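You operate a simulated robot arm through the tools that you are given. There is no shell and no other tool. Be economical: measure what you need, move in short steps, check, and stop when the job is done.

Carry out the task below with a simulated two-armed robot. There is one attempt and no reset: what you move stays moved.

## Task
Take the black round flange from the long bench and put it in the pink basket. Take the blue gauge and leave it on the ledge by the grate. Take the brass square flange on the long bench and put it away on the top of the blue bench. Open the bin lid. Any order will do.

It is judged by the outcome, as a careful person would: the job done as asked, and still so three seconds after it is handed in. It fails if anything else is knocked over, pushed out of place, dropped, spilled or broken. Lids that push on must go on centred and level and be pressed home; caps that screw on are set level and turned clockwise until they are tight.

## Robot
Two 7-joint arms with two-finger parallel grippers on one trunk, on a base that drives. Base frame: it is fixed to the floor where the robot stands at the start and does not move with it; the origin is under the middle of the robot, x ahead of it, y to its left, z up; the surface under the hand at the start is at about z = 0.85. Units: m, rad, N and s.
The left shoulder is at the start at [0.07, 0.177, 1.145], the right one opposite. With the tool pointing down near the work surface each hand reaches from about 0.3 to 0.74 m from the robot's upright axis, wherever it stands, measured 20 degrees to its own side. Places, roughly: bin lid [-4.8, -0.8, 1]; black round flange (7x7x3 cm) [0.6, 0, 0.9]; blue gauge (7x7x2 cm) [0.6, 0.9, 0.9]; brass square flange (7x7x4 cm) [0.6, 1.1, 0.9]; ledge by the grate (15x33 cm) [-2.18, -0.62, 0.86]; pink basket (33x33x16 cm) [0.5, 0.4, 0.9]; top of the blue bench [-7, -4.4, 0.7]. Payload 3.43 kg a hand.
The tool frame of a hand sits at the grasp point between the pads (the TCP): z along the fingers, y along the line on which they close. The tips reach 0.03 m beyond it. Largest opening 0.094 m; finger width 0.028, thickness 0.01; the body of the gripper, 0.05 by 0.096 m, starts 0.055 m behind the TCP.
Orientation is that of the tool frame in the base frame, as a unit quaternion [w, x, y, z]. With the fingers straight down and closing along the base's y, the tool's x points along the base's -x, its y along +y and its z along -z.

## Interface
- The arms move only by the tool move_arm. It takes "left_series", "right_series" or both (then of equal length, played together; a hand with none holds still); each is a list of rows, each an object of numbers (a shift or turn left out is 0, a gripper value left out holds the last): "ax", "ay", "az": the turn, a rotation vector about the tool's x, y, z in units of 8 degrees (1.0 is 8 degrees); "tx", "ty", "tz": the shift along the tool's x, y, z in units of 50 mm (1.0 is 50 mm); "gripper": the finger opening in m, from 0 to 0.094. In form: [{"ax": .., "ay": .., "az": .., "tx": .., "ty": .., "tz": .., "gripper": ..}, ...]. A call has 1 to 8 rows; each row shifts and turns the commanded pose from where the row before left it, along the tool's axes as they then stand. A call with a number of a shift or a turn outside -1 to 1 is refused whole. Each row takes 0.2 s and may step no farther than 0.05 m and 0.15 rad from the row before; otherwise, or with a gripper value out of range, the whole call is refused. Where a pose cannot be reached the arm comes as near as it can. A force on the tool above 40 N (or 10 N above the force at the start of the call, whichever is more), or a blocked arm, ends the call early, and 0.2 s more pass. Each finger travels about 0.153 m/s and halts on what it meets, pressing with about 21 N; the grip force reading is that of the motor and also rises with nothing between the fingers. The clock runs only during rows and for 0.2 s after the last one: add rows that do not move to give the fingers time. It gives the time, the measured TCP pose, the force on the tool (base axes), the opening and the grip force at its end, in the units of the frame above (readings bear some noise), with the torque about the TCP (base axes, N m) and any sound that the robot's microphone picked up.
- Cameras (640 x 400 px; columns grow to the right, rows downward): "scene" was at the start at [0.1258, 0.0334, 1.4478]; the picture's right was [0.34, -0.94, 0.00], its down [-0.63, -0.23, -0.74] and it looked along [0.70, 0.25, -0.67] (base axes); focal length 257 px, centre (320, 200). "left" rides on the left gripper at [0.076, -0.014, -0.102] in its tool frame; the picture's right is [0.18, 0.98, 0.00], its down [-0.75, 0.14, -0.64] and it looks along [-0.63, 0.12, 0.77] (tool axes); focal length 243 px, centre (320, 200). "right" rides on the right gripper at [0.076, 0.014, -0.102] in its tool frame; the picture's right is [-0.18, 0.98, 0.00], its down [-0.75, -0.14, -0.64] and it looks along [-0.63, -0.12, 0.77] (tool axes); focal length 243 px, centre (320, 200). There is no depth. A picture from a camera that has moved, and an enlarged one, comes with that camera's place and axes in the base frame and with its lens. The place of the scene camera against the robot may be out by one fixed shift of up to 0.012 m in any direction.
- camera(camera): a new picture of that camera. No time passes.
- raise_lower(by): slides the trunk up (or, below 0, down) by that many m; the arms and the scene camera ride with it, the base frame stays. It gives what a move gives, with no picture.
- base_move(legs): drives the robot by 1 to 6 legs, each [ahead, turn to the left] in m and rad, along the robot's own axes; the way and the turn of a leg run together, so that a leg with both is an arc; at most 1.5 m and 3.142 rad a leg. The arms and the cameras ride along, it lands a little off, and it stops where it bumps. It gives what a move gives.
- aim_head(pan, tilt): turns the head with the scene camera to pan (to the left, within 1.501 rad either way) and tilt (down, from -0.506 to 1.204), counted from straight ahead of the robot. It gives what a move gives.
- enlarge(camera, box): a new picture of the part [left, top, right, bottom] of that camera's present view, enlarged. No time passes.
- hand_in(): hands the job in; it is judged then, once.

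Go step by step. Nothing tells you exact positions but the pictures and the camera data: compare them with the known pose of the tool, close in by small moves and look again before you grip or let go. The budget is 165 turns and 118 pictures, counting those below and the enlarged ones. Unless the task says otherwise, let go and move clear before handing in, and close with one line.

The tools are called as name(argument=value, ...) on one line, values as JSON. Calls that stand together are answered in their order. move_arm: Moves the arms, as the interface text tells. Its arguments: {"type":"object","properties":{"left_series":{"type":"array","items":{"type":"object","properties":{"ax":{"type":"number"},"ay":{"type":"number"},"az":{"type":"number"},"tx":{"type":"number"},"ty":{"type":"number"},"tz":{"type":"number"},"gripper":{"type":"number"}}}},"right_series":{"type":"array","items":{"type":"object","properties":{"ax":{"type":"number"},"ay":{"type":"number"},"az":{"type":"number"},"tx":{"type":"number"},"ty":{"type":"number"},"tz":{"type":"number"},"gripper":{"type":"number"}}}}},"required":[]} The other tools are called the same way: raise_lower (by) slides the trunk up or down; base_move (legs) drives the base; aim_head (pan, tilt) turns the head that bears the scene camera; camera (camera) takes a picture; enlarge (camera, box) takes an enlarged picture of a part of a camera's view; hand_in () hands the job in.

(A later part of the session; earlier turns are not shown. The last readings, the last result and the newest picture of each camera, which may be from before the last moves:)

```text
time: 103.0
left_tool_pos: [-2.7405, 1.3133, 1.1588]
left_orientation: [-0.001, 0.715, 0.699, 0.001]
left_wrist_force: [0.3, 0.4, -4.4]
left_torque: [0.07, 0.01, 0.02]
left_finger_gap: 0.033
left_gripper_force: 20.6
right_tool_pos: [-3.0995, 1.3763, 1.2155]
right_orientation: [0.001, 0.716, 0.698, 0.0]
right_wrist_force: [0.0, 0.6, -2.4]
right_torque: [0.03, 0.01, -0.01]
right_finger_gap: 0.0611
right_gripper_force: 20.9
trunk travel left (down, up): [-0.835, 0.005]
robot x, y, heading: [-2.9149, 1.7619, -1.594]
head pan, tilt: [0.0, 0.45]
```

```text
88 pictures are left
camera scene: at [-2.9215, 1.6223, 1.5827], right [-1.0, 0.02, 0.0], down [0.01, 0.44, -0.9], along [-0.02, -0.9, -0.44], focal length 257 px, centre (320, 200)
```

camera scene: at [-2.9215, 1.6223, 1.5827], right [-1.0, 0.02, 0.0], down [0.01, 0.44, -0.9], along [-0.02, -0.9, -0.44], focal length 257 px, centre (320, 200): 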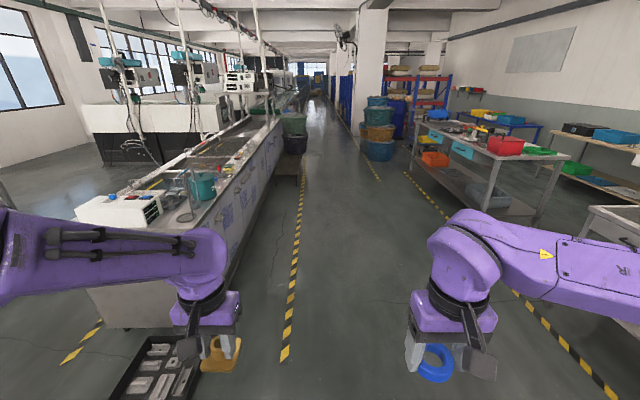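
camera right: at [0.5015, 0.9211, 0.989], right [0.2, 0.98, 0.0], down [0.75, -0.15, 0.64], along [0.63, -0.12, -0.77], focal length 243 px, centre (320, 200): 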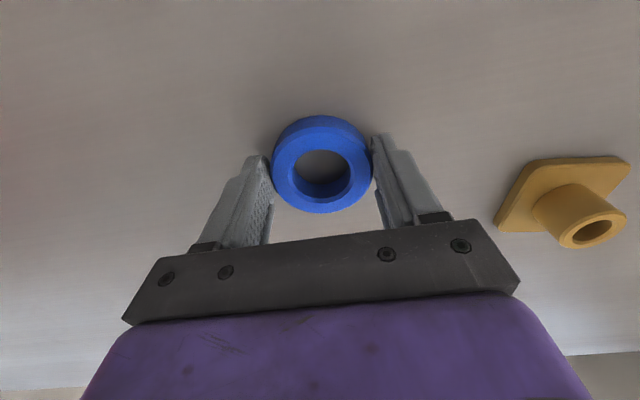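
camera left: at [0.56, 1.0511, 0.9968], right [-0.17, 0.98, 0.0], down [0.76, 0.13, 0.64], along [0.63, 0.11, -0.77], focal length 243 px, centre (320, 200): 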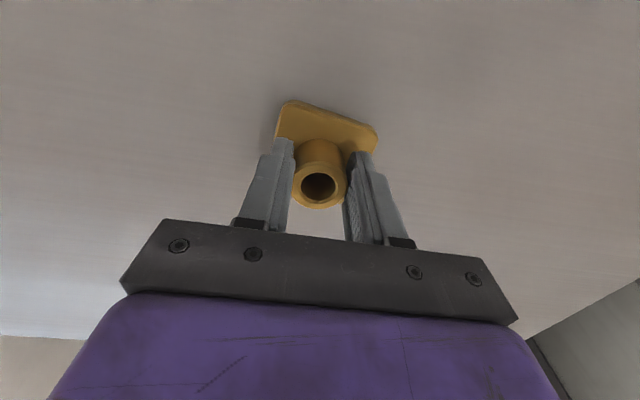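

The aisle is clear. I'll drive down it to y about -0.55 and turn to face the ledge.

base_move(legs=[[0, 0.023], [1.2, 0], [1.11, 0], [0, 1.57]])

aim_head(pan=0.0, tilt=0.75)

camera(camera="scene")

```text
time: 118.5
left_tool_pos: [-2.4809, -0.3692, 1.1589]
left_orientation: [-0.001, 0.003, 1.0, 0.001]
left_wrist_force: [0.4, -0.4, -4.8]
left_torque: [-0.01, 0.03, 0.02]
left_finger_gap: 0.0331
left_gripper_force: 21.4
right_tool_pos: [-2.5363, -0.7287, 1.2143]
right_orientation: [0.001, 0.003, 1.0, 0.001]
right_wrist_force: [-0.5, 0.5, -2.0]
right_torque: [0.03, -0.02, -0.02]
right_finger_gap: 0.0612
right_gripper_force: 20.9
trunk travel left (down, up): [-0.835, 0.005]
robot x, y, heading: [-2.9233, -0.55, -0.004]
head pan, tilt: [0.0, 0.45]
```

```text
time: 119.3
left_tool_pos: [-2.481, -0.3691, 1.1583]
left_orientation: [-0.001, 0.003, 1.0, 0.001]
left_wrist_force: [-0.7, 0.3, -4.4]
left_torque: [-0.01, 0.05, 0.03]
left_finger_gap: 0.0334
left_gripper_force: 21.0
right_tool_pos: [-2.5366, -0.7283, 1.2158]
right_orientation: [0.001, 0.004, 1.0, 0.001]
right_wrist_force: [0.9, -0.3, -2.3]
right_torque: [0.01, -0.04, -0.02]
right_finger_gap: 0.0607
right_gripper_force: 20.8
trunk travel left (down, up): [-0.835, 0.005]
robot x, y, heading: [-2.9276, -0.5563, -0.006]
head pan, tilt: [0.0, 0.75]
```

```text
87 pictures are left
camera scene: at [-2.7937, -0.5466, 1.5563], right [-0.01, -1.0, 0.0], down [-0.68, 0.0, -0.73], along [0.73, 0.0, -0.68], focal length 257 px, centre (320, 200)
```

scene: 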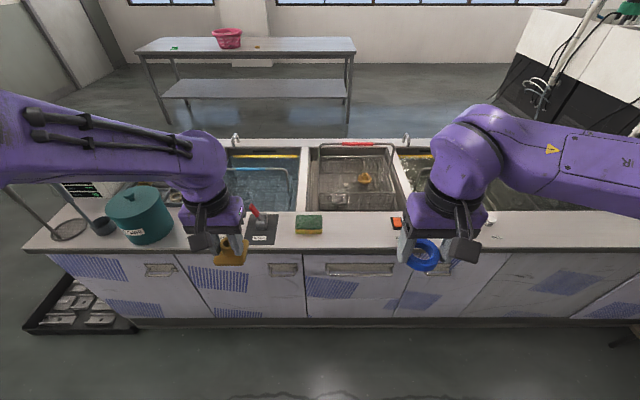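

The free ledge space lies between the sponge and the red button, centred at about (-2.19, -0.675). I'll move up 0.2 m.

base_move(legs=[[0.2, 0]])

camera(camera="scene")

camera(camera="right")

```text
time: 120.9
left_tool_pos: [-2.2859, -0.3711, 1.1601]
left_orientation: [0.002, 0.003, 1.0, 0.001]
left_wrist_force: [0.5, 0.3, -4.2]
left_torque: [-0.01, 0.02, -0.03]
left_finger_gap: 0.0332
left_gripper_force: 21.1
right_tool_pos: [-2.3431, -0.7292, 1.2154]
right_orientation: [0.002, 0.004, 1.0, 0.001]
right_wrist_force: [-0.1, -0.3, -3.1]
right_torque: [0.01, 0.01, 0.03]
right_finger_gap: 0.0612
right_gripper_force: 21.2
trunk travel left (down, up): [-0.835, 0.005]
robot x, y, heading: [-2.7242, -0.5516, -0.005]
head pan, tilt: [0.0, 0.75]
```

```text
86 pictures are left
camera scene: at [-2.5997, -0.5478, 1.5566], right [-0.01, -1.0, 0.0], down [-0.68, 0.0, -0.73], along [0.73, 0.0, -0.68], focal length 257 px, centre (320, 200)
```

scene: 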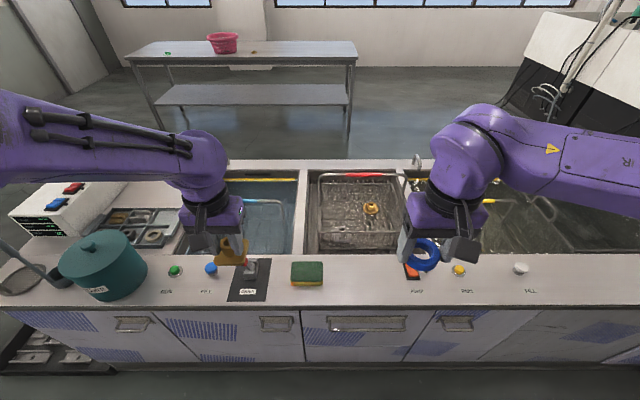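

```text
85 pictures are left
camera right: at [-2.4187, -0.7157, 1.3191], right [0.19, 0.98, 0.0], down [0.75, -0.15, 0.64], along [0.63, -0.12, -0.76], focal length 243 px, centre (320, 200)
```

right: 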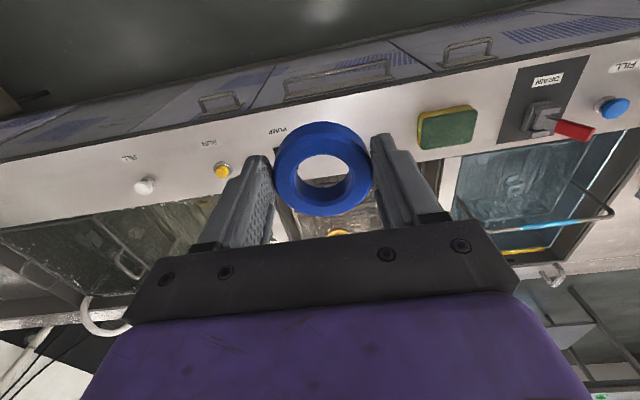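

I'll move the right hand over the free spot and down to just above the ledge.

move_arm(right_series=[{"tx": -0.423, "ty": 0.154, "tz": 0.75}, {"tx": -0.423, "ty": 0.154, "tz": 0.75}, {"tx": -0.423, "ty": 0.154, "tz": 0.75}, {"tx": -0.423, "ty": 0.154, "tz": 0.75}, {"tx": -0.423, "ty": 0.154, "tz": 0.75}, {"tx": -0.423, "ty": 0.154, "tz": 0.75}, {"tx": -0.423, "ty": 0.154, "tz": 0.75}, {}])

camera(camera="scene")

camera(camera="right")

```text
time: 122.7
left_tool_pos: [-2.2843, -0.3718, 1.1592]
left_orientation: [-0.001, 0.004, 1.0, 0.001]
left_wrist_force: [0.8, 0.8, -4.1]
left_torque: [0.02, 0.04, -0.02]
left_finger_gap: 0.0333
left_gripper_force: 21.1
right_tool_pos: [-2.1916, -0.6755, 0.9528]
right_orientation: [0.001, 0.003, 1.0, 0.002]
right_wrist_force: [1.1, 0.2, -3.2]
right_torque: [-0.03, 0.01, 0.0]
right_finger_gap: 0.0612
right_gripper_force: 20.6
trunk travel left (down, up): [-0.835, 0.005]
robot x, y, heading: [-2.7217, -0.5513, -0.006]
head pan, tilt: [0.0, 0.75]
```

```text
84 pictures are left
camera scene: at [-2.5967, -0.548, 1.5563], right [-0.01, -1.0, 0.0], down [-0.68, 0.0, -0.73], along [0.73, 0.0, -0.68], focal length 257 px, centre (320, 200)
```

scene: 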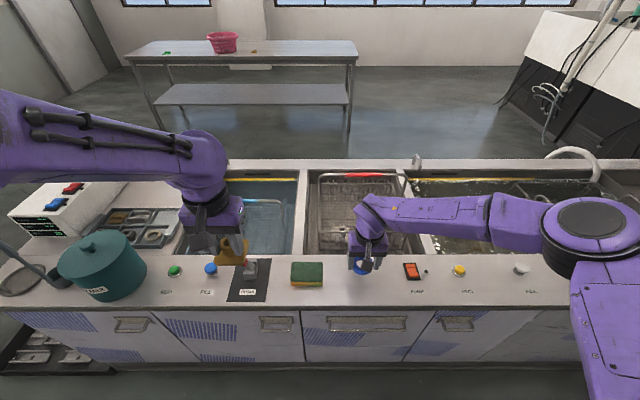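

```text
83 pictures are left
camera right: at [-2.2677, -0.6619, 1.0561], right [0.19, 0.98, 0.0], down [0.75, -0.15, 0.64], along [0.63, -0.12, -0.77], focal length 243 px, centre (320, 200)
```

right: 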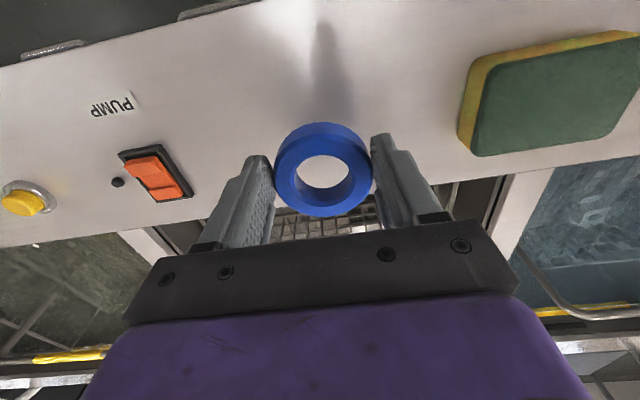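

The gauge is over clear ledge. I'll lower it in small steps until it touches.

move_arm(right_series=[{"tz": 0.4}, {"tz": 0.4}, {"tz": 0.16}, {}])

```text
time: 123.7
left_tool_pos: [-2.2835, -0.3695, 1.1588]
left_orientation: [-0.001, 0.003, 1.0, 0.001]
left_wrist_force: [0.5, 0.5, -4.4]
left_torque: [-0.02, -0.01, 0.02]
left_finger_gap: 0.033
left_gripper_force: 21.2
right_tool_pos: [-2.1914, -0.6763, 0.9052]
right_orientation: [0.001, 0.004, 1.0, 0.001]
right_wrist_force: [-0.2, -0.7, -2.7]
right_torque: [-0.01, 0.04, 0.0]
right_finger_gap: 0.0611
right_gripper_force: 20.7
trunk travel left (down, up): [-0.835, 0.005]
robot x, y, heading: [-2.725, -0.5511, -0.003]
head pan, tilt: [0.0, 0.75]
```

move_arm(right_series=[{"tz": 0.08}, {"tz": 0.06}, {}])

```text
time: 124.5
left_tool_pos: [-2.2843, -0.3708, 1.1591]
left_orientation: [-0.001, 0.002, 1.0, 0.001]
left_wrist_force: [0.1, -0.2, -3.5]
left_torque: [-0.01, 0.02, -0.01]
left_finger_gap: 0.0331
left_gripper_force: 21.2
right_tool_pos: [-2.1907, -0.6763, 0.8973]
right_orientation: [0.001, 0.004, 1.0, 0.001]
right_wrist_force: [0.1, 0.9, -2.9]
right_torque: [0.0, 0.04, 0.01]
right_finger_gap: 0.061
right_gripper_force: 20.4
trunk travel left (down, up): [-0.835, 0.005]
robot x, y, heading: [-2.728, -0.5516, -0.009]
head pan, tilt: [0.0, 0.75]
```

move_arm(right_series=[{"tz": 0.06}, {"tz": 0.05}, {}])

camera(camera="right")

```text
time: 125.3
left_tool_pos: [-2.2843, -0.3702, 1.1602]
left_orientation: [0.0, 0.002, 1.0, 0.001]
left_wrist_force: [-0.2, -0.3, -2.8]
left_torque: [0.0, 0.04, -0.02]
left_finger_gap: 0.0329
left_gripper_force: 21.4
right_tool_pos: [-2.1904, -0.6756, 0.8945]
right_orientation: [0.002, 0.003, 1.0, 0.001]
right_wrist_force: [3.5, -0.3, 15.2]
right_torque: [-0.07, -0.23, 0.17]
right_finger_gap: 0.0609
right_gripper_force: 21.2
trunk travel left (down, up): [-0.835, 0.005]
robot x, y, heading: [-2.7282, -0.5541, -0.004]
head pan, tilt: [0.0, 0.75]
```

```text
82 pictures are left
camera right: at [-2.2677, -0.662, 0.997], right [0.19, 0.98, 0.0], down [0.75, -0.15, 0.65], along [0.63, -0.12, -0.76], focal length 243 px, centre (320, 200)
```

right: 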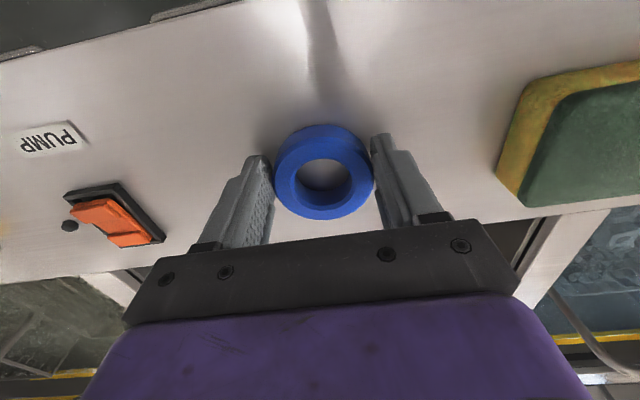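

The gauge is resting on the ledge. I'll ease the pressure, open, rise and retract.

move_arm(right_series=[{"tz": -0.04}, {"gripper": 0.085}, {"gripper": 0.085}, {"tz": -0.6}, {"tz": -0.9}, {"tz": -0.9}, {"tz": -0.9}, {"tz": -0.9, "tx": 0.3}])

camera(camera="right")

```text
time: 127.1
left_tool_pos: [-2.285, -0.3699, 1.1606]
left_orientation: [-0.001, 0.003, 1.0, 0.0]
left_wrist_force: [0.2, 0.4, -4.5]
left_torque: [-0.04, 0.03, -0.01]
left_finger_gap: 0.0334
left_gripper_force: 21.0
right_tool_pos: [-2.209, -0.6749, 1.1066]
right_orientation: [0.002, 0.004, 1.0, 0.001]
right_wrist_force: [-0.9, -1.3, 0.0]
right_torque: [-0.04, -0.04, 0.01]
right_finger_gap: 0.0851
right_gripper_force: 0.1
trunk travel left (down, up): [-0.835, 0.005]
robot x, y, heading: [-2.7273, -0.5509, -0.004]
head pan, tilt: [0.0, 0.75]
```

```text
81 pictures are left
camera right: at [-2.2848, -0.6631, 1.2093], right [0.19, 0.98, 0.0], down [0.75, -0.15, 0.64], along [0.63, -0.12, -0.76], focal length 243 px, centre (320, 200)
```

right: 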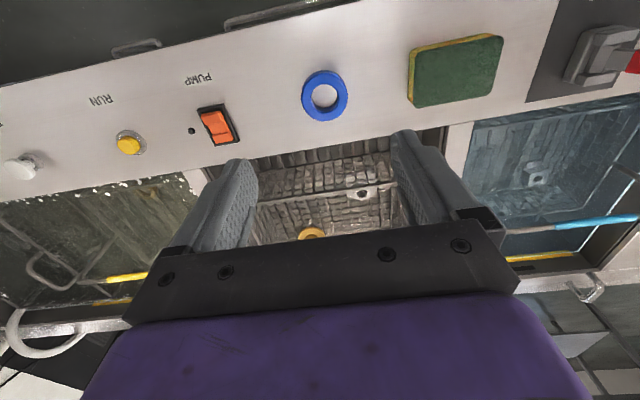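

The gauge is placed. I'll retract the right hand, back off, turn round and look for the bin lid.

move_arm(right_series=[{"tx": 0.7, "tz": -0.5}, {"tx": 0.7, "tz": -0.5}, {"tx": 0.7, "tz": -0.3}, {"tx": 0.6}])

base_move(legs=[[-0.3, 0], [0, -1.57], [0, -1.57]])

aim_head(pan=0.0, tilt=0.35)

camera(camera="scene")

```text
time: 128.1
left_tool_pos: [-2.2845, -0.3709, 1.1589]
left_orientation: [-0.001, 0.002, 1.0, 0.0]
left_wrist_force: [0.0, -1.0, -4.9]
left_torque: [-0.01, 0.01, 0.02]
left_finger_gap: 0.0333
left_gripper_force: 21.3
right_tool_pos: [-2.3417, -0.6776, 1.1696]
right_orientation: [0.001, 0.004, 1.0, 0.0]
right_wrist_force: [0.4, -0.4, -0.6]
right_torque: [0.0, -0.03, -0.01]
right_finger_gap: 0.0851
right_gripper_force: 0.2
trunk travel left (down, up): [-0.835, 0.005]
robot x, y, heading: [-2.7282, -0.5526, -0.001]
head pan, tilt: [0.0, 0.75]
```

```text
time: 137.8
left_tool_pos: [-3.4743, -0.7184, 1.1591]
left_orientation: [0.0, 1.0, -0.017, 0.001]
left_wrist_force: [-0.3, 0.1, -4.7]
left_torque: [0.0, -0.06, 0.0]
left_finger_gap: 0.0332
left_gripper_force: 20.9
right_tool_pos: [-3.4082, -0.4149, 1.167]
right_orientation: [0.001, 1.0, -0.019, 0.0]
right_wrist_force: [-0.4, 0.4, 0.0]
right_torque: [-0.04, 0.0, 0.0]
right_finger_gap: 0.0849
right_gripper_force: 0.0
trunk travel left (down, up): [-0.835, 0.005]
robot x, y, heading: [-3.025, -0.549, 3.102]
head pan, tilt: [0.0, 0.75]
```

```text
time: 138.7
left_tool_pos: [-3.4745, -0.7182, 1.1594]
left_orientation: [0.002, 1.0, -0.017, 0.0]
left_wrist_force: [-0.1, 0.0, -3.1]
left_torque: [0.01, -0.07, -0.02]
left_finger_gap: 0.0332
left_gripper_force: 21.7
right_tool_pos: [-3.4078, -0.4147, 1.1681]
right_orientation: [0.0, 1.0, -0.018, -0.001]
right_wrist_force: [-0.1, -0.4, 0.1]
right_torque: [-0.01, -0.01, 0.01]
right_finger_gap: 0.0848
right_gripper_force: 0.0
trunk travel left (down, up): [-0.835, 0.005]
robot x, y, heading: [-3.0279, -0.549, 3.107]
head pan, tilt: [0.0, 0.351]
```

```text
80 pictures are left
camera scene: at [-3.1731, -0.5403, 1.5918], right [0.04, 1.0, 0.0], down [0.34, -0.01, -0.94], along [-0.94, 0.03, -0.34], focal length 257 px, centre (320, 200)
```

scene: 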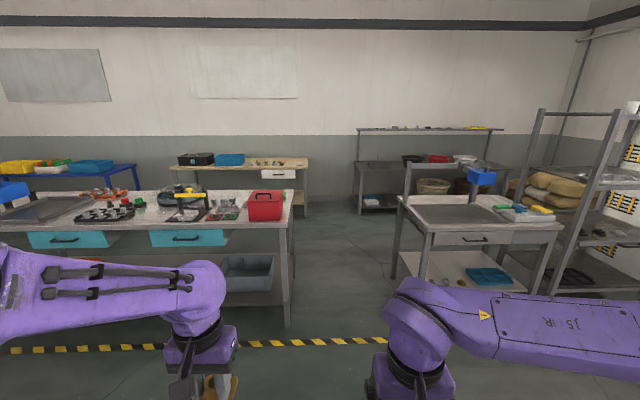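

The red box on the near table is at the bin lid's place. I'll enlarge it.

enlarge(camera="scene", box=[200, 160, 320, 240])

```text
5.00 times, centred on (260, 200) of scene
camera zoom: at [-3.1731, -0.5403, 1.5918], right [0.04, 1.0, 0.0], down [0.34, -0.01, -0.94], along [-0.94, 0.03, -0.34], focal length 1284 px, centre (620, 200)
```

zoom: 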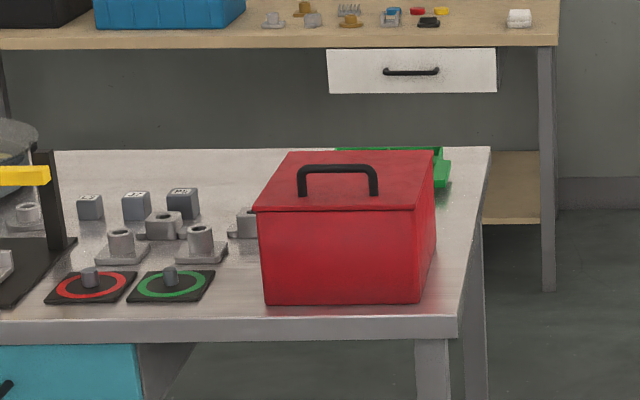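

The red bin's lid has an arch handle and looks hinged at the back. I'll drive closer, to about (-4.0, -0.9), facing it.

base_move(legs=[[0, 0.381], [1.03, 0], [0, -0.346]])

aim_head(pan=0.0, tilt=0.6)

camera(camera="scene")

```text
time: 146.2
left_tool_pos: [-4.4347, -1.0941, 1.1586]
left_orientation: [0.0, 1.0, 0.004, 0.0]
left_wrist_force: [0.1, -0.8, -3.5]
left_torque: [-0.02, -0.06, -0.01]
left_finger_gap: 0.033
left_gripper_force: 20.7
right_tool_pos: [-4.3819, -0.7871, 1.1683]
right_orientation: [0.0, 1.0, 0.004, -0.001]
right_wrist_force: [0.8, -0.6, 0.1]
right_torque: [0.02, 0.02, -0.02]
right_finger_gap: 0.085
right_gripper_force: 0.0
trunk travel left (down, up): [-0.835, 0.005]
robot x, y, heading: [-3.9883, -0.9058, -3.135]
head pan, tilt: [0.0, 0.351]
```

```text
time: 147.0
left_tool_pos: [-4.4341, -1.0914, 1.1592]
left_orientation: [0.001, 1.0, 0.004, 0.0]
left_wrist_force: [0.3, 0.0, -3.8]
left_torque: [-0.02, -0.04, 0.03]
left_finger_gap: 0.0331
left_gripper_force: 20.7
right_tool_pos: [-4.3824, -0.7864, 1.1686]
right_orientation: [0.002, 1.0, 0.004, -0.001]
right_wrist_force: [0.2, -0.2, 0.0]
right_torque: [-0.03, -0.01, 0.01]
right_finger_gap: 0.085
right_gripper_force: 0.1
trunk travel left (down, up): [-0.835, 0.005]
robot x, y, heading: [-3.9965, -0.9035, -3.133]
head pan, tilt: [0.0, 0.6]
```

```text
78 pictures are left
camera scene: at [-4.1363, -0.9008, 1.5692], right [-0.01, 1.0, 0.0], down [0.56, 0.01, -0.83], along [-0.83, -0.01, -0.56], focal length 257 px, centre (320, 200)
```

scene: 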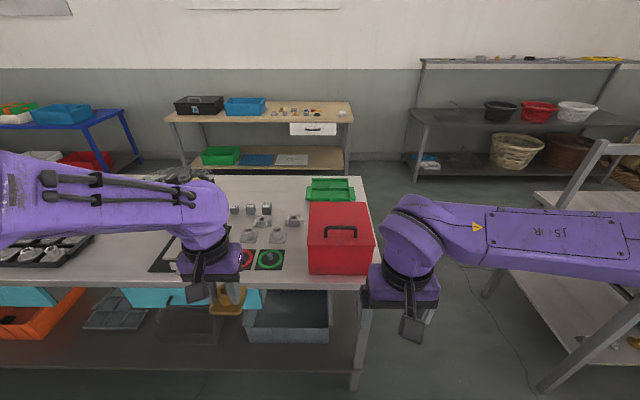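

The bin lid handle is near the front, and opening it safely needs two free hands, so I'll deliver the brass flange to the blue bench first. I'll back off and look left for a route.

base_move(legs=[[-0.35, 0], [0, 0.9]])

aim_head(pan=0.0, tilt=0.4)

camera(camera="scene")

```text
time: 151.6
left_tool_pos: [-3.7687, -1.3627, 1.1596]
left_orientation: [0.0, 0.897, 0.441, 0.0]
left_wrist_force: [-0.8, 0.2, -4.3]
left_torque: [0.02, -0.01, -0.03]
left_finger_gap: 0.033
left_gripper_force: 20.0
right_tool_pos: [-3.9776, -1.1325, 1.1676]
right_orientation: [0.001, 0.898, 0.441, 0.0]
right_wrist_force: [0.3, -0.3, 0.7]
right_torque: [0.0, 0.03, 0.0]
right_finger_gap: 0.0849
right_gripper_force: 0.1
trunk travel left (down, up): [-0.835, 0.005]
robot x, y, heading: [-3.6413, -0.9037, -2.225]
head pan, tilt: [0.0, 0.6]
```

```text
time: 152.4
left_tool_pos: [-3.7684, -1.3643, 1.1587]
left_orientation: [0.001, 0.898, 0.441, 0.001]
left_wrist_force: [-0.6, -0.8, -5.0]
left_torque: [0.02, -0.04, 0.01]
left_finger_gap: 0.0333
left_gripper_force: 21.5
right_tool_pos: [-3.9777, -1.1343, 1.1697]
right_orientation: [0.001, 0.898, 0.441, 0.0]
right_wrist_force: [-0.3, -0.3, -0.6]
right_torque: [0.04, -0.01, -0.03]
right_finger_gap: 0.0848
right_gripper_force: 0.0
trunk travel left (down, up): [-0.835, 0.005]
robot x, y, heading: [-3.645, -0.8987, -2.226]
head pan, tilt: [0.0, 0.4]
```

```text
77 pictures are left
camera scene: at [-3.7343, -1.0108, 1.5873], right [-0.79, 0.61, 0.0], down [0.24, 0.31, -0.92], along [-0.56, -0.73, -0.39], focal length 257 px, centre (320, 200)
```

scene: 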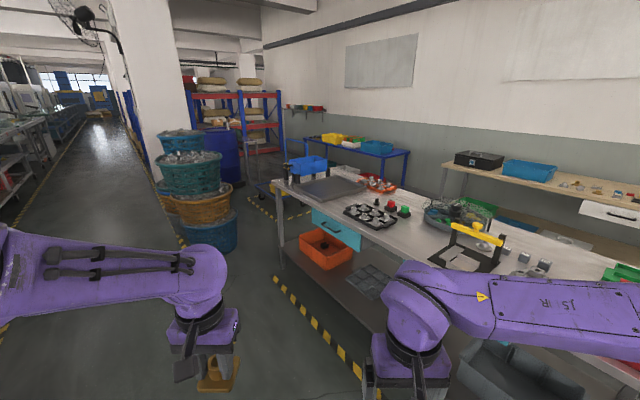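

I'll take the wider route: through the gap right of the red-bin table, then along the corridor behind it. First I'll reposition to face the gap.

base_move(legs=[[0, 0.655], [-0.67, 0], [0, -1.57]])

aim_head(pan=0.0, tilt=0.6)

camera(camera="scene")

```text
time: 161.7
left_tool_pos: [-4.0888, -0.4081, 1.1589]
left_orientation: [0.001, 1.0, -0.003, 0.0]
left_wrist_force: [0.1, -0.6, -4.6]
left_torque: [-0.01, -0.05, 0.0]
left_finger_gap: 0.0332
left_gripper_force: 21.0
right_tool_pos: [-4.0312, -0.1015, 1.1682]
right_orientation: [0.0, 1.0, -0.005, -0.001]
right_wrist_force: [-0.4, 0.0, -0.3]
right_torque: [0.01, 0.02, -0.02]
right_finger_gap: 0.085
right_gripper_force: 0.1
trunk travel left (down, up): [-0.835, 0.005]
robot x, y, heading: [-3.6455, -0.2261, 3.136]
head pan, tilt: [0.0, 0.4]
```

```text
time: 162.4
left_tool_pos: [-4.088, -0.4056, 1.1599]
left_orientation: [0.001, 1.0, -0.003, 0.002]
left_wrist_force: [0.5, 0.4, -3.9]
left_torque: [0.02, -0.05, -0.03]
left_finger_gap: 0.0333
left_gripper_force: 21.1
right_tool_pos: [-4.031, -0.1014, 1.1681]
right_orientation: [0.0, 1.0, -0.003, 0.0]
right_wrist_force: [0.1, 0.7, 0.9]
right_torque: [0.02, 0.02, 0.0]
right_finger_gap: 0.0848
right_gripper_force: 0.0
trunk travel left (down, up): [-0.835, 0.005]
robot x, y, heading: [-3.6467, -0.2298, 3.137]
head pan, tilt: [0.0, 0.6]
```

```text
76 pictures are left
camera scene: at [-3.7875, -0.2197, 1.5692], right [0.01, 1.0, 0.0], down [0.56, 0.0, -0.83], along [-0.83, 0.0, -0.56], focal length 257 px, centre (320, 200)
```

scene: 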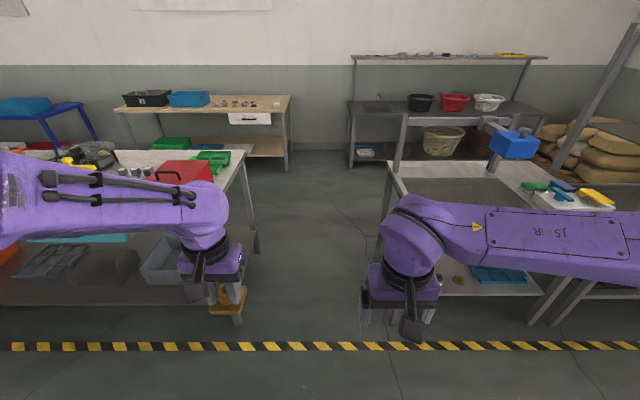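

The gap is about 0.84 m wide, centred at y about -0.33. I'll line up with it and then go straight through.

base_move(legs=[[0, 0.157], [0.6, 0], [0, -0.152]])

aim_head(pan=0.0, tilt=0.95)

camera(camera="scene")

```text
time: 167.1
left_tool_pos: [-4.6761, -0.5059, 1.1585]
left_orientation: [0.0, 1.0, 0.002, 0.001]
left_wrist_force: [0.9, -0.5, -3.7]
left_torque: [0.02, -0.06, 0.01]
left_finger_gap: 0.0329
left_gripper_force: 21.1
right_tool_pos: [-4.623, -0.1988, 1.1693]
right_orientation: [0.0, 1.0, 0.003, -0.001]
right_wrist_force: [0.2, -0.2, -0.9]
right_torque: [-0.01, -0.02, 0.01]
right_finger_gap: 0.0848
right_gripper_force: 0.0
trunk travel left (down, up): [-0.835, 0.005]
robot x, y, heading: [-4.2345, -0.3185, -3.132]
head pan, tilt: [0.0, 0.6]
```

```text
time: 167.9
left_tool_pos: [-4.6759, -0.5027, 1.1588]
left_orientation: [0.001, 1.0, 0.003, 0.002]
left_wrist_force: [-0.6, 0.2, -4.3]
left_torque: [-0.03, -0.03, 0.03]
left_finger_gap: 0.0334
left_gripper_force: 20.9
right_tool_pos: [-4.6229, -0.1968, 1.169]
right_orientation: [0.0, 1.0, 0.003, -0.001]
right_wrist_force: [-0.3, 0.9, -0.1]
right_torque: [-0.02, -0.01, 0.0]
right_finger_gap: 0.085
right_gripper_force: 0.0
trunk travel left (down, up): [-0.835, 0.005]
robot x, y, heading: [-4.2354, -0.315, -3.135]
head pan, tilt: [0.0, 0.949]
```

```text
75 pictures are left
camera scene: at [-4.3622, -0.3119, 1.5408], right [-0.01, 1.0, 0.0], down [0.81, 0.0, -0.58], along [-0.58, 0.0, -0.81], focal length 257 px, centre (320, 200)
```

scene: 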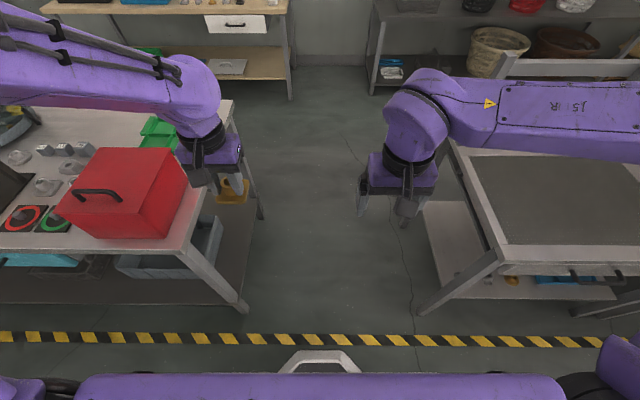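

The gap is nearly 1 m at floor level and I'm close to centred. I'll drive straight through to x about -6.1.

base_move(legs=[[0.6, 0], [0.65, 0], [0.6, 0]])

aim_head(pan=1.3, tilt=0.5)

camera(camera="scene")

```text
time: 177.6
left_tool_pos: [-6.529, -0.512, 1.1586]
left_orientation: [0.001, 1.0, 0.004, 0.001]
left_wrist_force: [0.8, 0.7, -4.5]
left_torque: [-0.01, -0.01, -0.01]
left_finger_gap: 0.0328
left_gripper_force: 20.8
right_tool_pos: [-6.4758, -0.2042, 1.1701]
right_orientation: [0.002, 1.0, 0.002, -0.002]
right_wrist_force: [0.1, -0.6, -0.1]
right_torque: [0.0, 0.01, -0.01]
right_finger_gap: 0.085
right_gripper_force: 0.1
trunk travel left (down, up): [-0.835, 0.005]
robot x, y, heading: [-6.0857, -0.3237, -3.133]
head pan, tilt: [0.0, 0.949]
```

```text
time: 179.0
left_tool_pos: [-6.5301, -0.5113, 1.1594]
left_orientation: [0.0, 1.0, 0.003, 0.001]
left_wrist_force: [1.1, -0.5, -4.6]
left_torque: [-0.02, -0.04, -0.04]
left_finger_gap: 0.0331
left_gripper_force: 21.0
right_tool_pos: [-6.4773, -0.205, 1.1691]
right_orientation: [0.001, 1.0, 0.003, -0.001]
right_wrist_force: [-0.4, 0.3, 0.0]
right_torque: [-0.03, 0.01, -0.01]
right_finger_gap: 0.0849
right_gripper_force: 0.1
trunk travel left (down, up): [-0.835, 0.005]
robot x, y, heading: [-6.0845, -0.324, -3.133]
head pan, tilt: [1.3, 0.499]
```

```text
74 pictures are left
camera scene: at [-6.1672, -0.4078, 1.5782], right [-0.97, 0.26, 0.0], down [0.13, 0.46, -0.88], along [-0.23, -0.85, -0.48], focal length 257 px, centre (320, 200)
```

scene: 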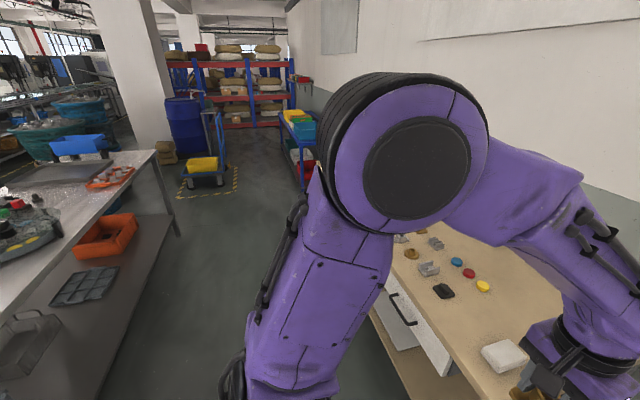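

The corridor is clear and the blue bench is ahead on the right. I'll turn down the corridor and drive towards it.

base_move(legs=[[0, 1.54], [1.4, 0], [1.3, 0]])

aim_head(pan=-0.5, tilt=0.5)

camera(camera="scene")

```text
time: 195.9
left_tool_pos: [-6.0223, -3.474, 1.16]
left_orientation: [0.0, 0.721, 0.693, 0.002]
left_wrist_force: [-0.6, 0.1, -4.6]
left_torque: [0.07, 0.01, 0.04]
left_finger_gap: 0.0329
left_gripper_force: 21.4
right_tool_pos: [-6.326, -3.4078, 1.1687]
right_orientation: [0.001, 0.721, 0.693, 0.0]
right_wrist_force: [0.7, 0.2, -0.8]
right_torque: [-0.03, -0.01, 0.01]
right_finger_gap: 0.085
right_gripper_force: 0.0
trunk travel left (down, up): [-0.835, 0.005]
robot x, y, heading: [-6.189, -3.0275, -1.61]
head pan, tilt: [1.3, 0.499]
```

```text
time: 197.7
left_tool_pos: [-6.0213, -3.4748, 1.1596]
left_orientation: [-0.001, 0.721, 0.693, 0.002]
left_wrist_force: [0.3, 0.5, -4.2]
left_torque: [0.02, -0.01, 0.01]
left_finger_gap: 0.0331
left_gripper_force: 21.1
right_tool_pos: [-6.3263, -3.4075, 1.1685]
right_orientation: [0.002, 0.721, 0.693, 0.0]
right_wrist_force: [-0.5, -0.5, -0.1]
right_torque: [-0.01, 0.01, 0.01]
right_finger_gap: 0.0849
right_gripper_force: 0.2
trunk travel left (down, up): [-0.835, 0.005]
robot x, y, heading: [-6.1876, -3.0262, -1.612]
head pan, tilt: [-0.499, 0.499]
```

```text
73 pictures are left
camera scene: at [-6.241, -3.15, 1.5782], right [-0.86, 0.51, 0.0], down [0.24, 0.41, -0.88], along [-0.45, -0.75, -0.48], focal length 257 px, centre (320, 200)
```

scene: 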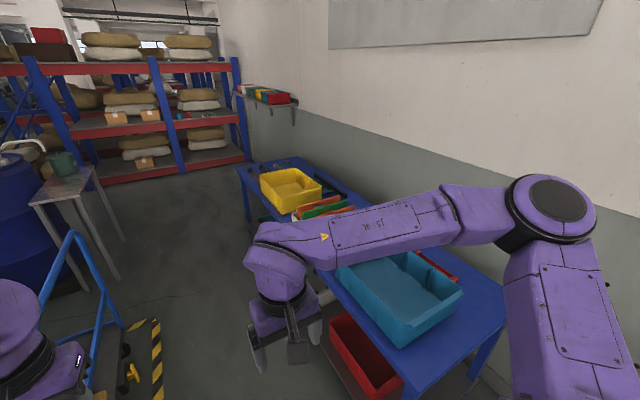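

The blue bench holds several trays. I'll go alongside it, face it and find a free spot.

base_move(legs=[[0.95, 0], [0, -1.53]])

aim_head(pan=0.0, tilt=0.75)

camera(camera="scene")

```text
time: 206.3
left_tool_pos: [-6.6619, -4.1719, 1.1584]
left_orientation: [0.001, 1.0, 0.013, 0.001]
left_wrist_force: [0.5, -0.9, -3.8]
left_torque: [0.0, -0.11, 0.01]
left_finger_gap: 0.0333
left_gripper_force: 20.9
right_tool_pos: [-6.6149, -3.8648, 1.1696]
right_orientation: [0.0, 1.0, 0.012, -0.001]
right_wrist_force: [0.3, 0.3, -0.7]
right_torque: [0.05, 0.0, 0.02]
right_finger_gap: 0.0848
right_gripper_force: 0.0
trunk travel left (down, up): [-0.835, 0.005]
robot x, y, heading: [-6.2237, -3.9822, -3.117]
head pan, tilt: [-0.499, 0.499]
```

```text
time: 207.3
left_tool_pos: [-6.6626, -4.1729, 1.1595]
left_orientation: [0.001, 1.0, 0.012, 0.002]
left_wrist_force: [-0.2, 0.3, -4.7]
left_torque: [-0.01, -0.07, -0.02]
left_finger_gap: 0.033
left_gripper_force: 21.3
right_tool_pos: [-6.6139, -3.8646, 1.1679]
right_orientation: [0.001, 1.0, 0.012, 0.0]
right_wrist_force: [-0.5, -0.2, 0.7]
right_torque: [0.02, -0.02, -0.02]
right_finger_gap: 0.0849
right_gripper_force: 0.0
trunk travel left (down, up): [-0.835, 0.005]
robot x, y, heading: [-6.2235, -3.9745, -3.115]
head pan, tilt: [0.0, 0.75]
```

```text
72 pictures are left
camera scene: at [-6.3615, -3.9758, 1.5563], right [-0.02, 1.0, 0.0], down [0.68, 0.02, -0.73], along [-0.73, -0.02, -0.68], focal length 257 px, centre (320, 200)
```

scene: 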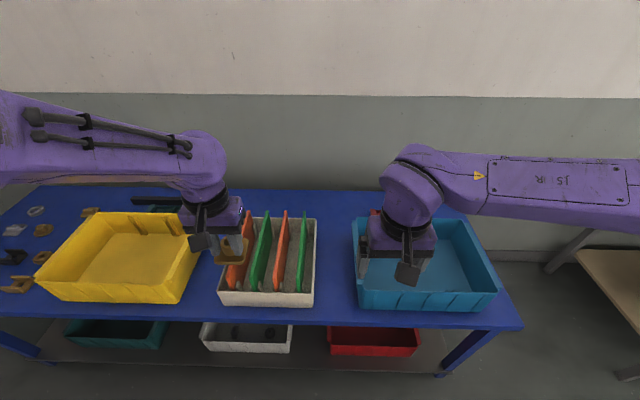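

There is a gap between the trays, and similar parts sit at the left end of the bench. I'll look left before choosing a spot.

aim_head(pan=0.6, tilt=0.65)

camera(camera="scene")

```text
time: 208.3
left_tool_pos: [-6.6625, -4.1713, 1.1593]
left_orientation: [0.002, 1.0, 0.012, 0.002]
left_wrist_force: [0.1, -0.1, -4.6]
left_torque: [0.0, -0.06, 0.01]
left_finger_gap: 0.0333
left_gripper_force: 21.1
right_tool_pos: [-6.6139, -3.8638, 1.1691]
right_orientation: [0.001, 1.0, 0.011, 0.0]
right_wrist_force: [0.2, -0.3, 0.9]
right_torque: [-0.01, -0.02, 0.05]
right_finger_gap: 0.0849
right_gripper_force: 0.0
trunk travel left (down, up): [-0.835, 0.005]
robot x, y, heading: [-6.2239, -3.9784, -3.118]
head pan, tilt: [0.6, 0.649]
```

```text
71 pictures are left
camera scene: at [-6.3491, -4.0246, 1.5648], right [-0.58, 0.81, 0.0], down [0.49, 0.35, -0.8], along [-0.65, -0.47, -0.61], focal length 257 px, centre (320, 200)
```

scene: 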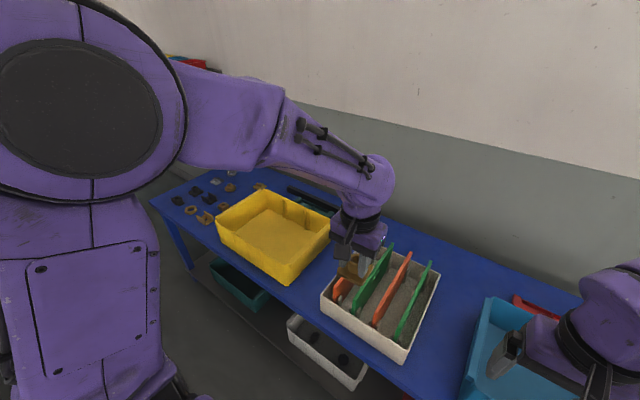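

I'll use the clear gap between the white and blue trays, centred at about y = -3.935. First I'll move the right hand aside, edge closer and bring the left hand over the gap.

move_arm(right_series=[{"ty": -0.9}, {"ty": -0.9}, {"ty": -0.9}, {"ty": -0.9}, {"ty": -0.9}, {"ty": -0.5}])

base_move(legs=[[0.08, 0]])

move_arm(left_series=[{"tx": -0.34, "ty": -0.8}, {"tx": -0.34, "ty": -0.8}, {"tx": -0.34, "ty": -0.8}, {"tx": -0.34, "ty": -0.8}, {"tx": -0.34, "ty": -0.8}, {"tx": -0.34, "ty": -0.8}, {}])

aim_head(pan=0.0, tilt=0.8)

camera(camera="left")

camera(camera="scene")

```text
time: 209.7
left_tool_pos: [-6.6609, -4.1728, 1.1592]
left_orientation: [0.0, 1.0, 0.012, 0.002]
left_wrist_force: [-0.2, -1.2, -4.5]
left_torque: [0.03, -0.08, 0.02]
left_finger_gap: 0.0331
left_gripper_force: 20.9
right_tool_pos: [-6.6232, -3.6699, 1.1605]
right_orientation: [0.0, 1.0, 0.011, -0.001]
right_wrist_force: [-0.3, 0.8, -0.1]
right_torque: [-0.03, 0.0, 0.0]
right_finger_gap: 0.0849
right_gripper_force: 0.1
right hand out of reach, approached as far as the arm can: row 5, 6
trunk travel left (down, up): [-0.835, 0.005]
robot x, y, heading: [-6.2246, -3.9749, -3.118]
head pan, tilt: [0.6, 0.649]
```

```text
time: 210.7
left_tool_pos: [-6.7319, -4.1734, 1.1626]
left_orientation: [0.001, 1.0, 0.012, -0.003]
left_wrist_force: [0.7, 0.7, -3.9]
left_torque: [0.02, -0.03, -0.01]
left_finger_gap: 0.0331
left_gripper_force: 20.7
right_tool_pos: [-6.6919, -3.6711, 1.1658]
right_orientation: [0.001, 1.0, 0.01, -0.006]
right_wrist_force: [0.4, 0.6, 0.1]
right_torque: [-0.02, 0.09, -0.01]
right_finger_gap: 0.0846
right_gripper_force: 0.0
trunk travel left (down, up): [-0.835, 0.005]
robot x, y, heading: [-6.304, -3.9803, -3.117]
head pan, tilt: [0.6, 0.649]
```

```text
time: 212.5
left_tool_pos: [-6.8628, -3.9584, 1.1739]
left_orientation: [-0.029, 0.999, 0.038, 0.004]
left_wrist_force: [0.9, -0.7, -3.6]
left_torque: [-0.03, -0.02, -0.02]
left_finger_gap: 0.0329
left_gripper_force: 20.7
right_tool_pos: [-6.7012, -3.6706, 1.1616]
right_orientation: [0.0, 1.0, 0.01, -0.001]
right_wrist_force: [0.8, 0.7, -0.2]
right_torque: [0.03, 0.01, 0.03]
right_finger_gap: 0.0848
right_gripper_force: 0.0
trunk travel left (down, up): [-0.835, 0.005]
robot x, y, heading: [-6.3064, -3.98, -3.11]
head pan, tilt: [0.6, 0.649]
stopped in row 7 (left hand): the arm was blocked; the commanded pose is now the measured one
```

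```text
time: 213.5
left_tool_pos: [-6.864, -3.9574, 1.1735]
left_orientation: [-0.029, 0.999, 0.039, 0.003]
left_wrist_force: [-0.4, -0.1, -5.1]
left_torque: [0.01, -0.08, -0.04]
left_finger_gap: 0.0331
left_gripper_force: 20.6
right_tool_pos: [-6.7027, -3.671, 1.1618]
right_orientation: [0.002, 1.0, 0.011, -0.002]
right_wrist_force: [0.4, -1.4, -0.1]
right_torque: [0.01, 0.01, 0.03]
right_finger_gap: 0.0849
right_gripper_force: 0.1
trunk travel left (down, up): [-0.835, 0.005]
robot x, y, heading: [-6.3062, -3.9802, -3.118]
head pan, tilt: [0.0, 0.799]
```

```text
70 pictures are left
camera left: at [-6.7908, -3.9438, 1.2779], right [0.26, -0.96, -0.05], down [-0.74, -0.24, 0.63], along [-0.62, -0.12, -0.78], focal length 243 px, centre (320, 200)
```

left: 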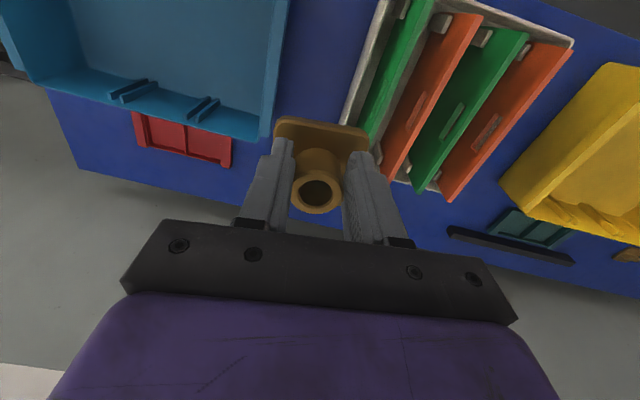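

```text
69 pictures are left
camera scene: at [-6.4393, -3.9772, 1.5523], right [-0.02, 1.0, 0.0], down [0.72, 0.02, -0.7], along [-0.7, -0.02, -0.72], focal length 257 px, centre (320, 200)
```

scene: 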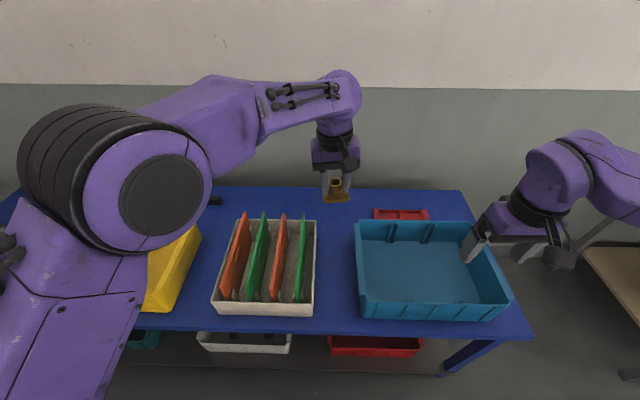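

The left arm hit a limit reaching across. I'll bring it back, turn the base right by about 0.4 so the spot lies in its natural zone, and realign the gripper.

move_arm(left_series=[{"tx": 0.3, "ty": 0.7, "ax": -0.415, "az": 0.38}, {"tx": 0.3, "ty": 0.7}, {"tx": 0.3, "ty": 0.7}, {"tx": 0.3, "ty": 0.7}, {}])

base_move(legs=[[0, -0.42]])

```text
time: 214.7
left_tool_pos: [-6.7974, -4.0953, 1.1727]
left_orientation: [0.002, 1.0, 0.01, 0.004]
left_wrist_force: [-0.4, 0.1, -4.6]
left_torque: [-0.01, -0.09, 0.03]
left_finger_gap: 0.0331
left_gripper_force: 21.2
right_tool_pos: [-6.7029, -3.6717, 1.1614]
right_orientation: [0.001, 1.0, 0.01, -0.001]
right_wrist_force: [0.2, -0.4, 0.5]
right_torque: [-0.05, -0.01, -0.02]
right_finger_gap: 0.0849
right_gripper_force: 0.1
trunk travel left (down, up): [-0.835, 0.005]
robot x, y, heading: [-6.3064, -3.9789, -3.115]
head pan, tilt: [0.0, 0.799]
```

```text
time: 216.4
left_tool_pos: [-6.8032, -3.885, 1.1716]
left_orientation: [0.001, 0.98, -0.198, 0.003]
left_wrist_force: [-0.1, 0.6, -5.3]
left_torque: [-0.02, -0.06, -0.02]
left_finger_gap: 0.0331
left_gripper_force: 20.4
right_tool_pos: [-6.5436, -3.5373, 1.1617]
right_orientation: [0.0, 0.98, -0.197, -0.001]
right_wrist_force: [-0.9, 0.2, -0.7]
right_torque: [0.01, 0.01, 0.03]
right_finger_gap: 0.085
right_gripper_force: 0.0
trunk travel left (down, up): [-0.835, 0.005]
robot x, y, heading: [-6.3045, -3.9781, 2.745]
head pan, tilt: [0.0, 0.799]
```

Now I'll align the tool yaw with the tray gap and shift over the spot.

move_arm(left_series=[{"az": -0.95}, {"az": -0.95}, {"az": -0.95}, {"tx": -0.35, "ty": 0.5}, {"tx": -0.35, "ty": 0.5}, {}])

camera(camera="left")

```text
time: 217.8
left_tool_pos: [-6.8377, -3.9341, 1.1725]
left_orientation: [0.003, 1.0, 0.0, 0.001]
left_wrist_force: [0.5, -0.7, -3.8]
left_torque: [-0.01, -0.04, -0.01]
left_finger_gap: 0.0331
left_gripper_force: 21.4
right_tool_pos: [-6.5417, -3.5341, 1.1609]
right_orientation: [0.001, 0.98, -0.197, -0.001]
right_wrist_force: [0.6, 0.1, -0.1]
right_torque: [-0.01, 0.03, 0.01]
right_finger_gap: 0.0852
right_gripper_force: 0.0
trunk travel left (down, up): [-0.835, 0.005]
robot x, y, heading: [-6.3042, -3.9787, 2.748]
head pan, tilt: [0.0, 0.799]
```

```text
68 pictures are left
camera left: at [-6.7627, -3.9195, 1.2756], right [0.18, -0.98, 0.01], down [-0.76, -0.14, 0.64], along [-0.63, -0.12, -0.77], focal length 243 px, centre (320, 200)
```

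left: 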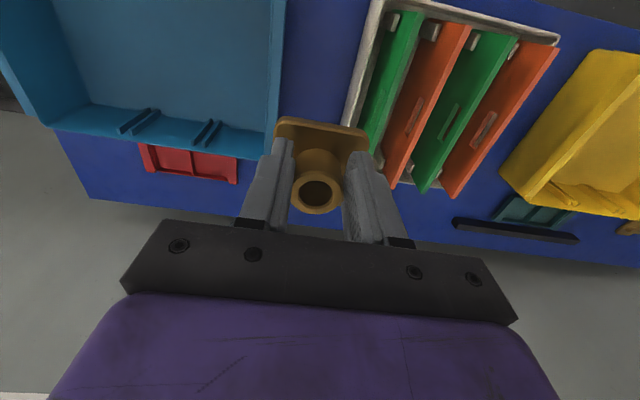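

The gap's centre is confirmed at y about -3.938. I'll lower the trunk to bring the flange just above tray-rim height.

raise_lower(by=-0.3)

camera(camera="left")

camera(camera="scene")

```text
time: 220.8
left_tool_pos: [-6.8378, -3.9359, 0.8728]
left_orientation: [0.003, 1.0, -0.001, 0.002]
left_wrist_force: [0.1, -0.5, -4.7]
left_torque: [0.01, -0.09, -0.01]
left_finger_gap: 0.0329
left_gripper_force: 21.1
right_tool_pos: [-6.5425, -3.536, 0.8618]
right_orientation: [-0.001, 0.98, -0.199, -0.002]
right_wrist_force: [0.4, -0.4, -0.1]
right_torque: [0.0, 0.0, 0.02]
right_finger_gap: 0.085
right_gripper_force: 0.0
trunk travel left (down, up): [-0.535, 0.305]
robot x, y, heading: [-6.3048, -3.9748, 2.746]
head pan, tilt: [0.0, 0.799]
```

```text
67 pictures are left
camera left: at [-6.7632, -3.9206, 0.9755], right [0.18, -0.98, 0.01], down [-0.76, -0.14, 0.64], along [-0.63, -0.12, -0.77], focal length 243 px, centre (320, 200)
```

left: 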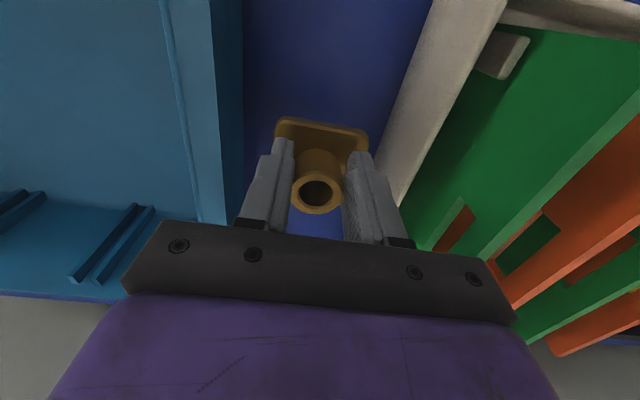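

```text
66 pictures are left
camera scene: at [-6.4289, -3.924, 1.2523], right [0.38, 0.92, 0.0], down [0.66, -0.28, -0.7], along [-0.64, 0.27, -0.72], focal length 257 px, centre (320, 200)
```

scene: 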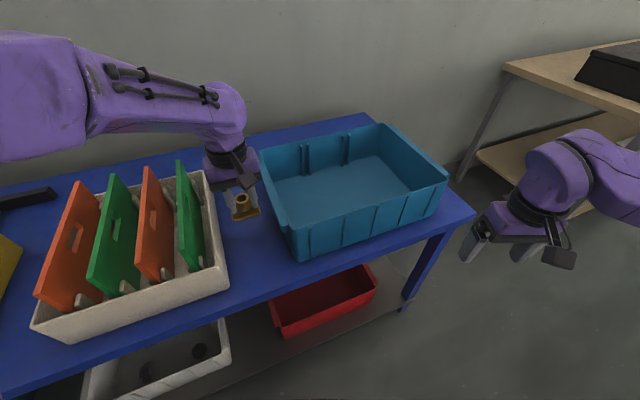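

The flange is centred between the trays. I'll lower it towards the bench top.

move_arm(left_series=[{"tz": 0.6}, {"tz": 0.6}, {"tz": 0.6}, {"tz": 0.4}, {}])

camera(camera="left")

enlarge(camera="scene", box=[140, 120, 340, 250])

```text
time: 222.0
left_tool_pos: [-6.8381, -3.9357, 0.764]
left_orientation: [0.002, 1.0, 0.0, 0.0]
left_wrist_force: [-3.8, -0.1, 13.1]
left_torque: [0.2, 0.3, 0.02]
left_finger_gap: 0.033
left_gripper_force: 21.2
right_tool_pos: [-6.5418, -3.5362, 0.8628]
right_orientation: [0.001, 0.98, -0.197, -0.002]
right_wrist_force: [-0.8, -0.1, -0.5]
right_torque: [-0.01, 0.0, -0.01]
right_finger_gap: 0.0847
right_gripper_force: 0.1
trunk travel left (down, up): [-0.535, 0.305]
robot x, y, heading: [-6.3052, -3.9773, 2.753]
head pan, tilt: [0.0, 0.799]
```

```text
65 pictures are left
camera left: at [-6.7625, -3.9214, 0.8669], right [0.18, -0.98, 0.0], down [-0.75, -0.14, 0.64], along [-0.63, -0.12, -0.77], focal length 243 px, centre (320, 200)
```

left: 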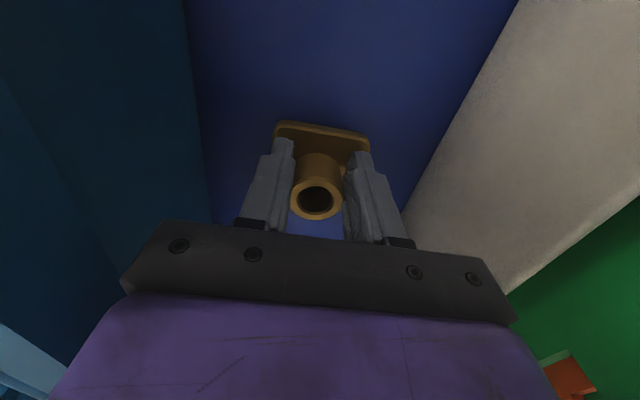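

```text
3.08 times, centred on (240, 185) of scene
camera zoom: at [-6.4275, -3.9243, 1.2527], right [0.38, 0.92, 0.0], down [0.66, -0.28, -0.7], along [-0.64, 0.27, -0.72], focal length 790 px, centre (566, 246)
```

zoom: 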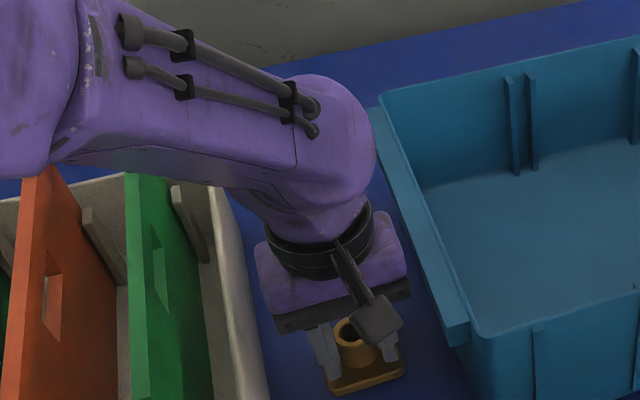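

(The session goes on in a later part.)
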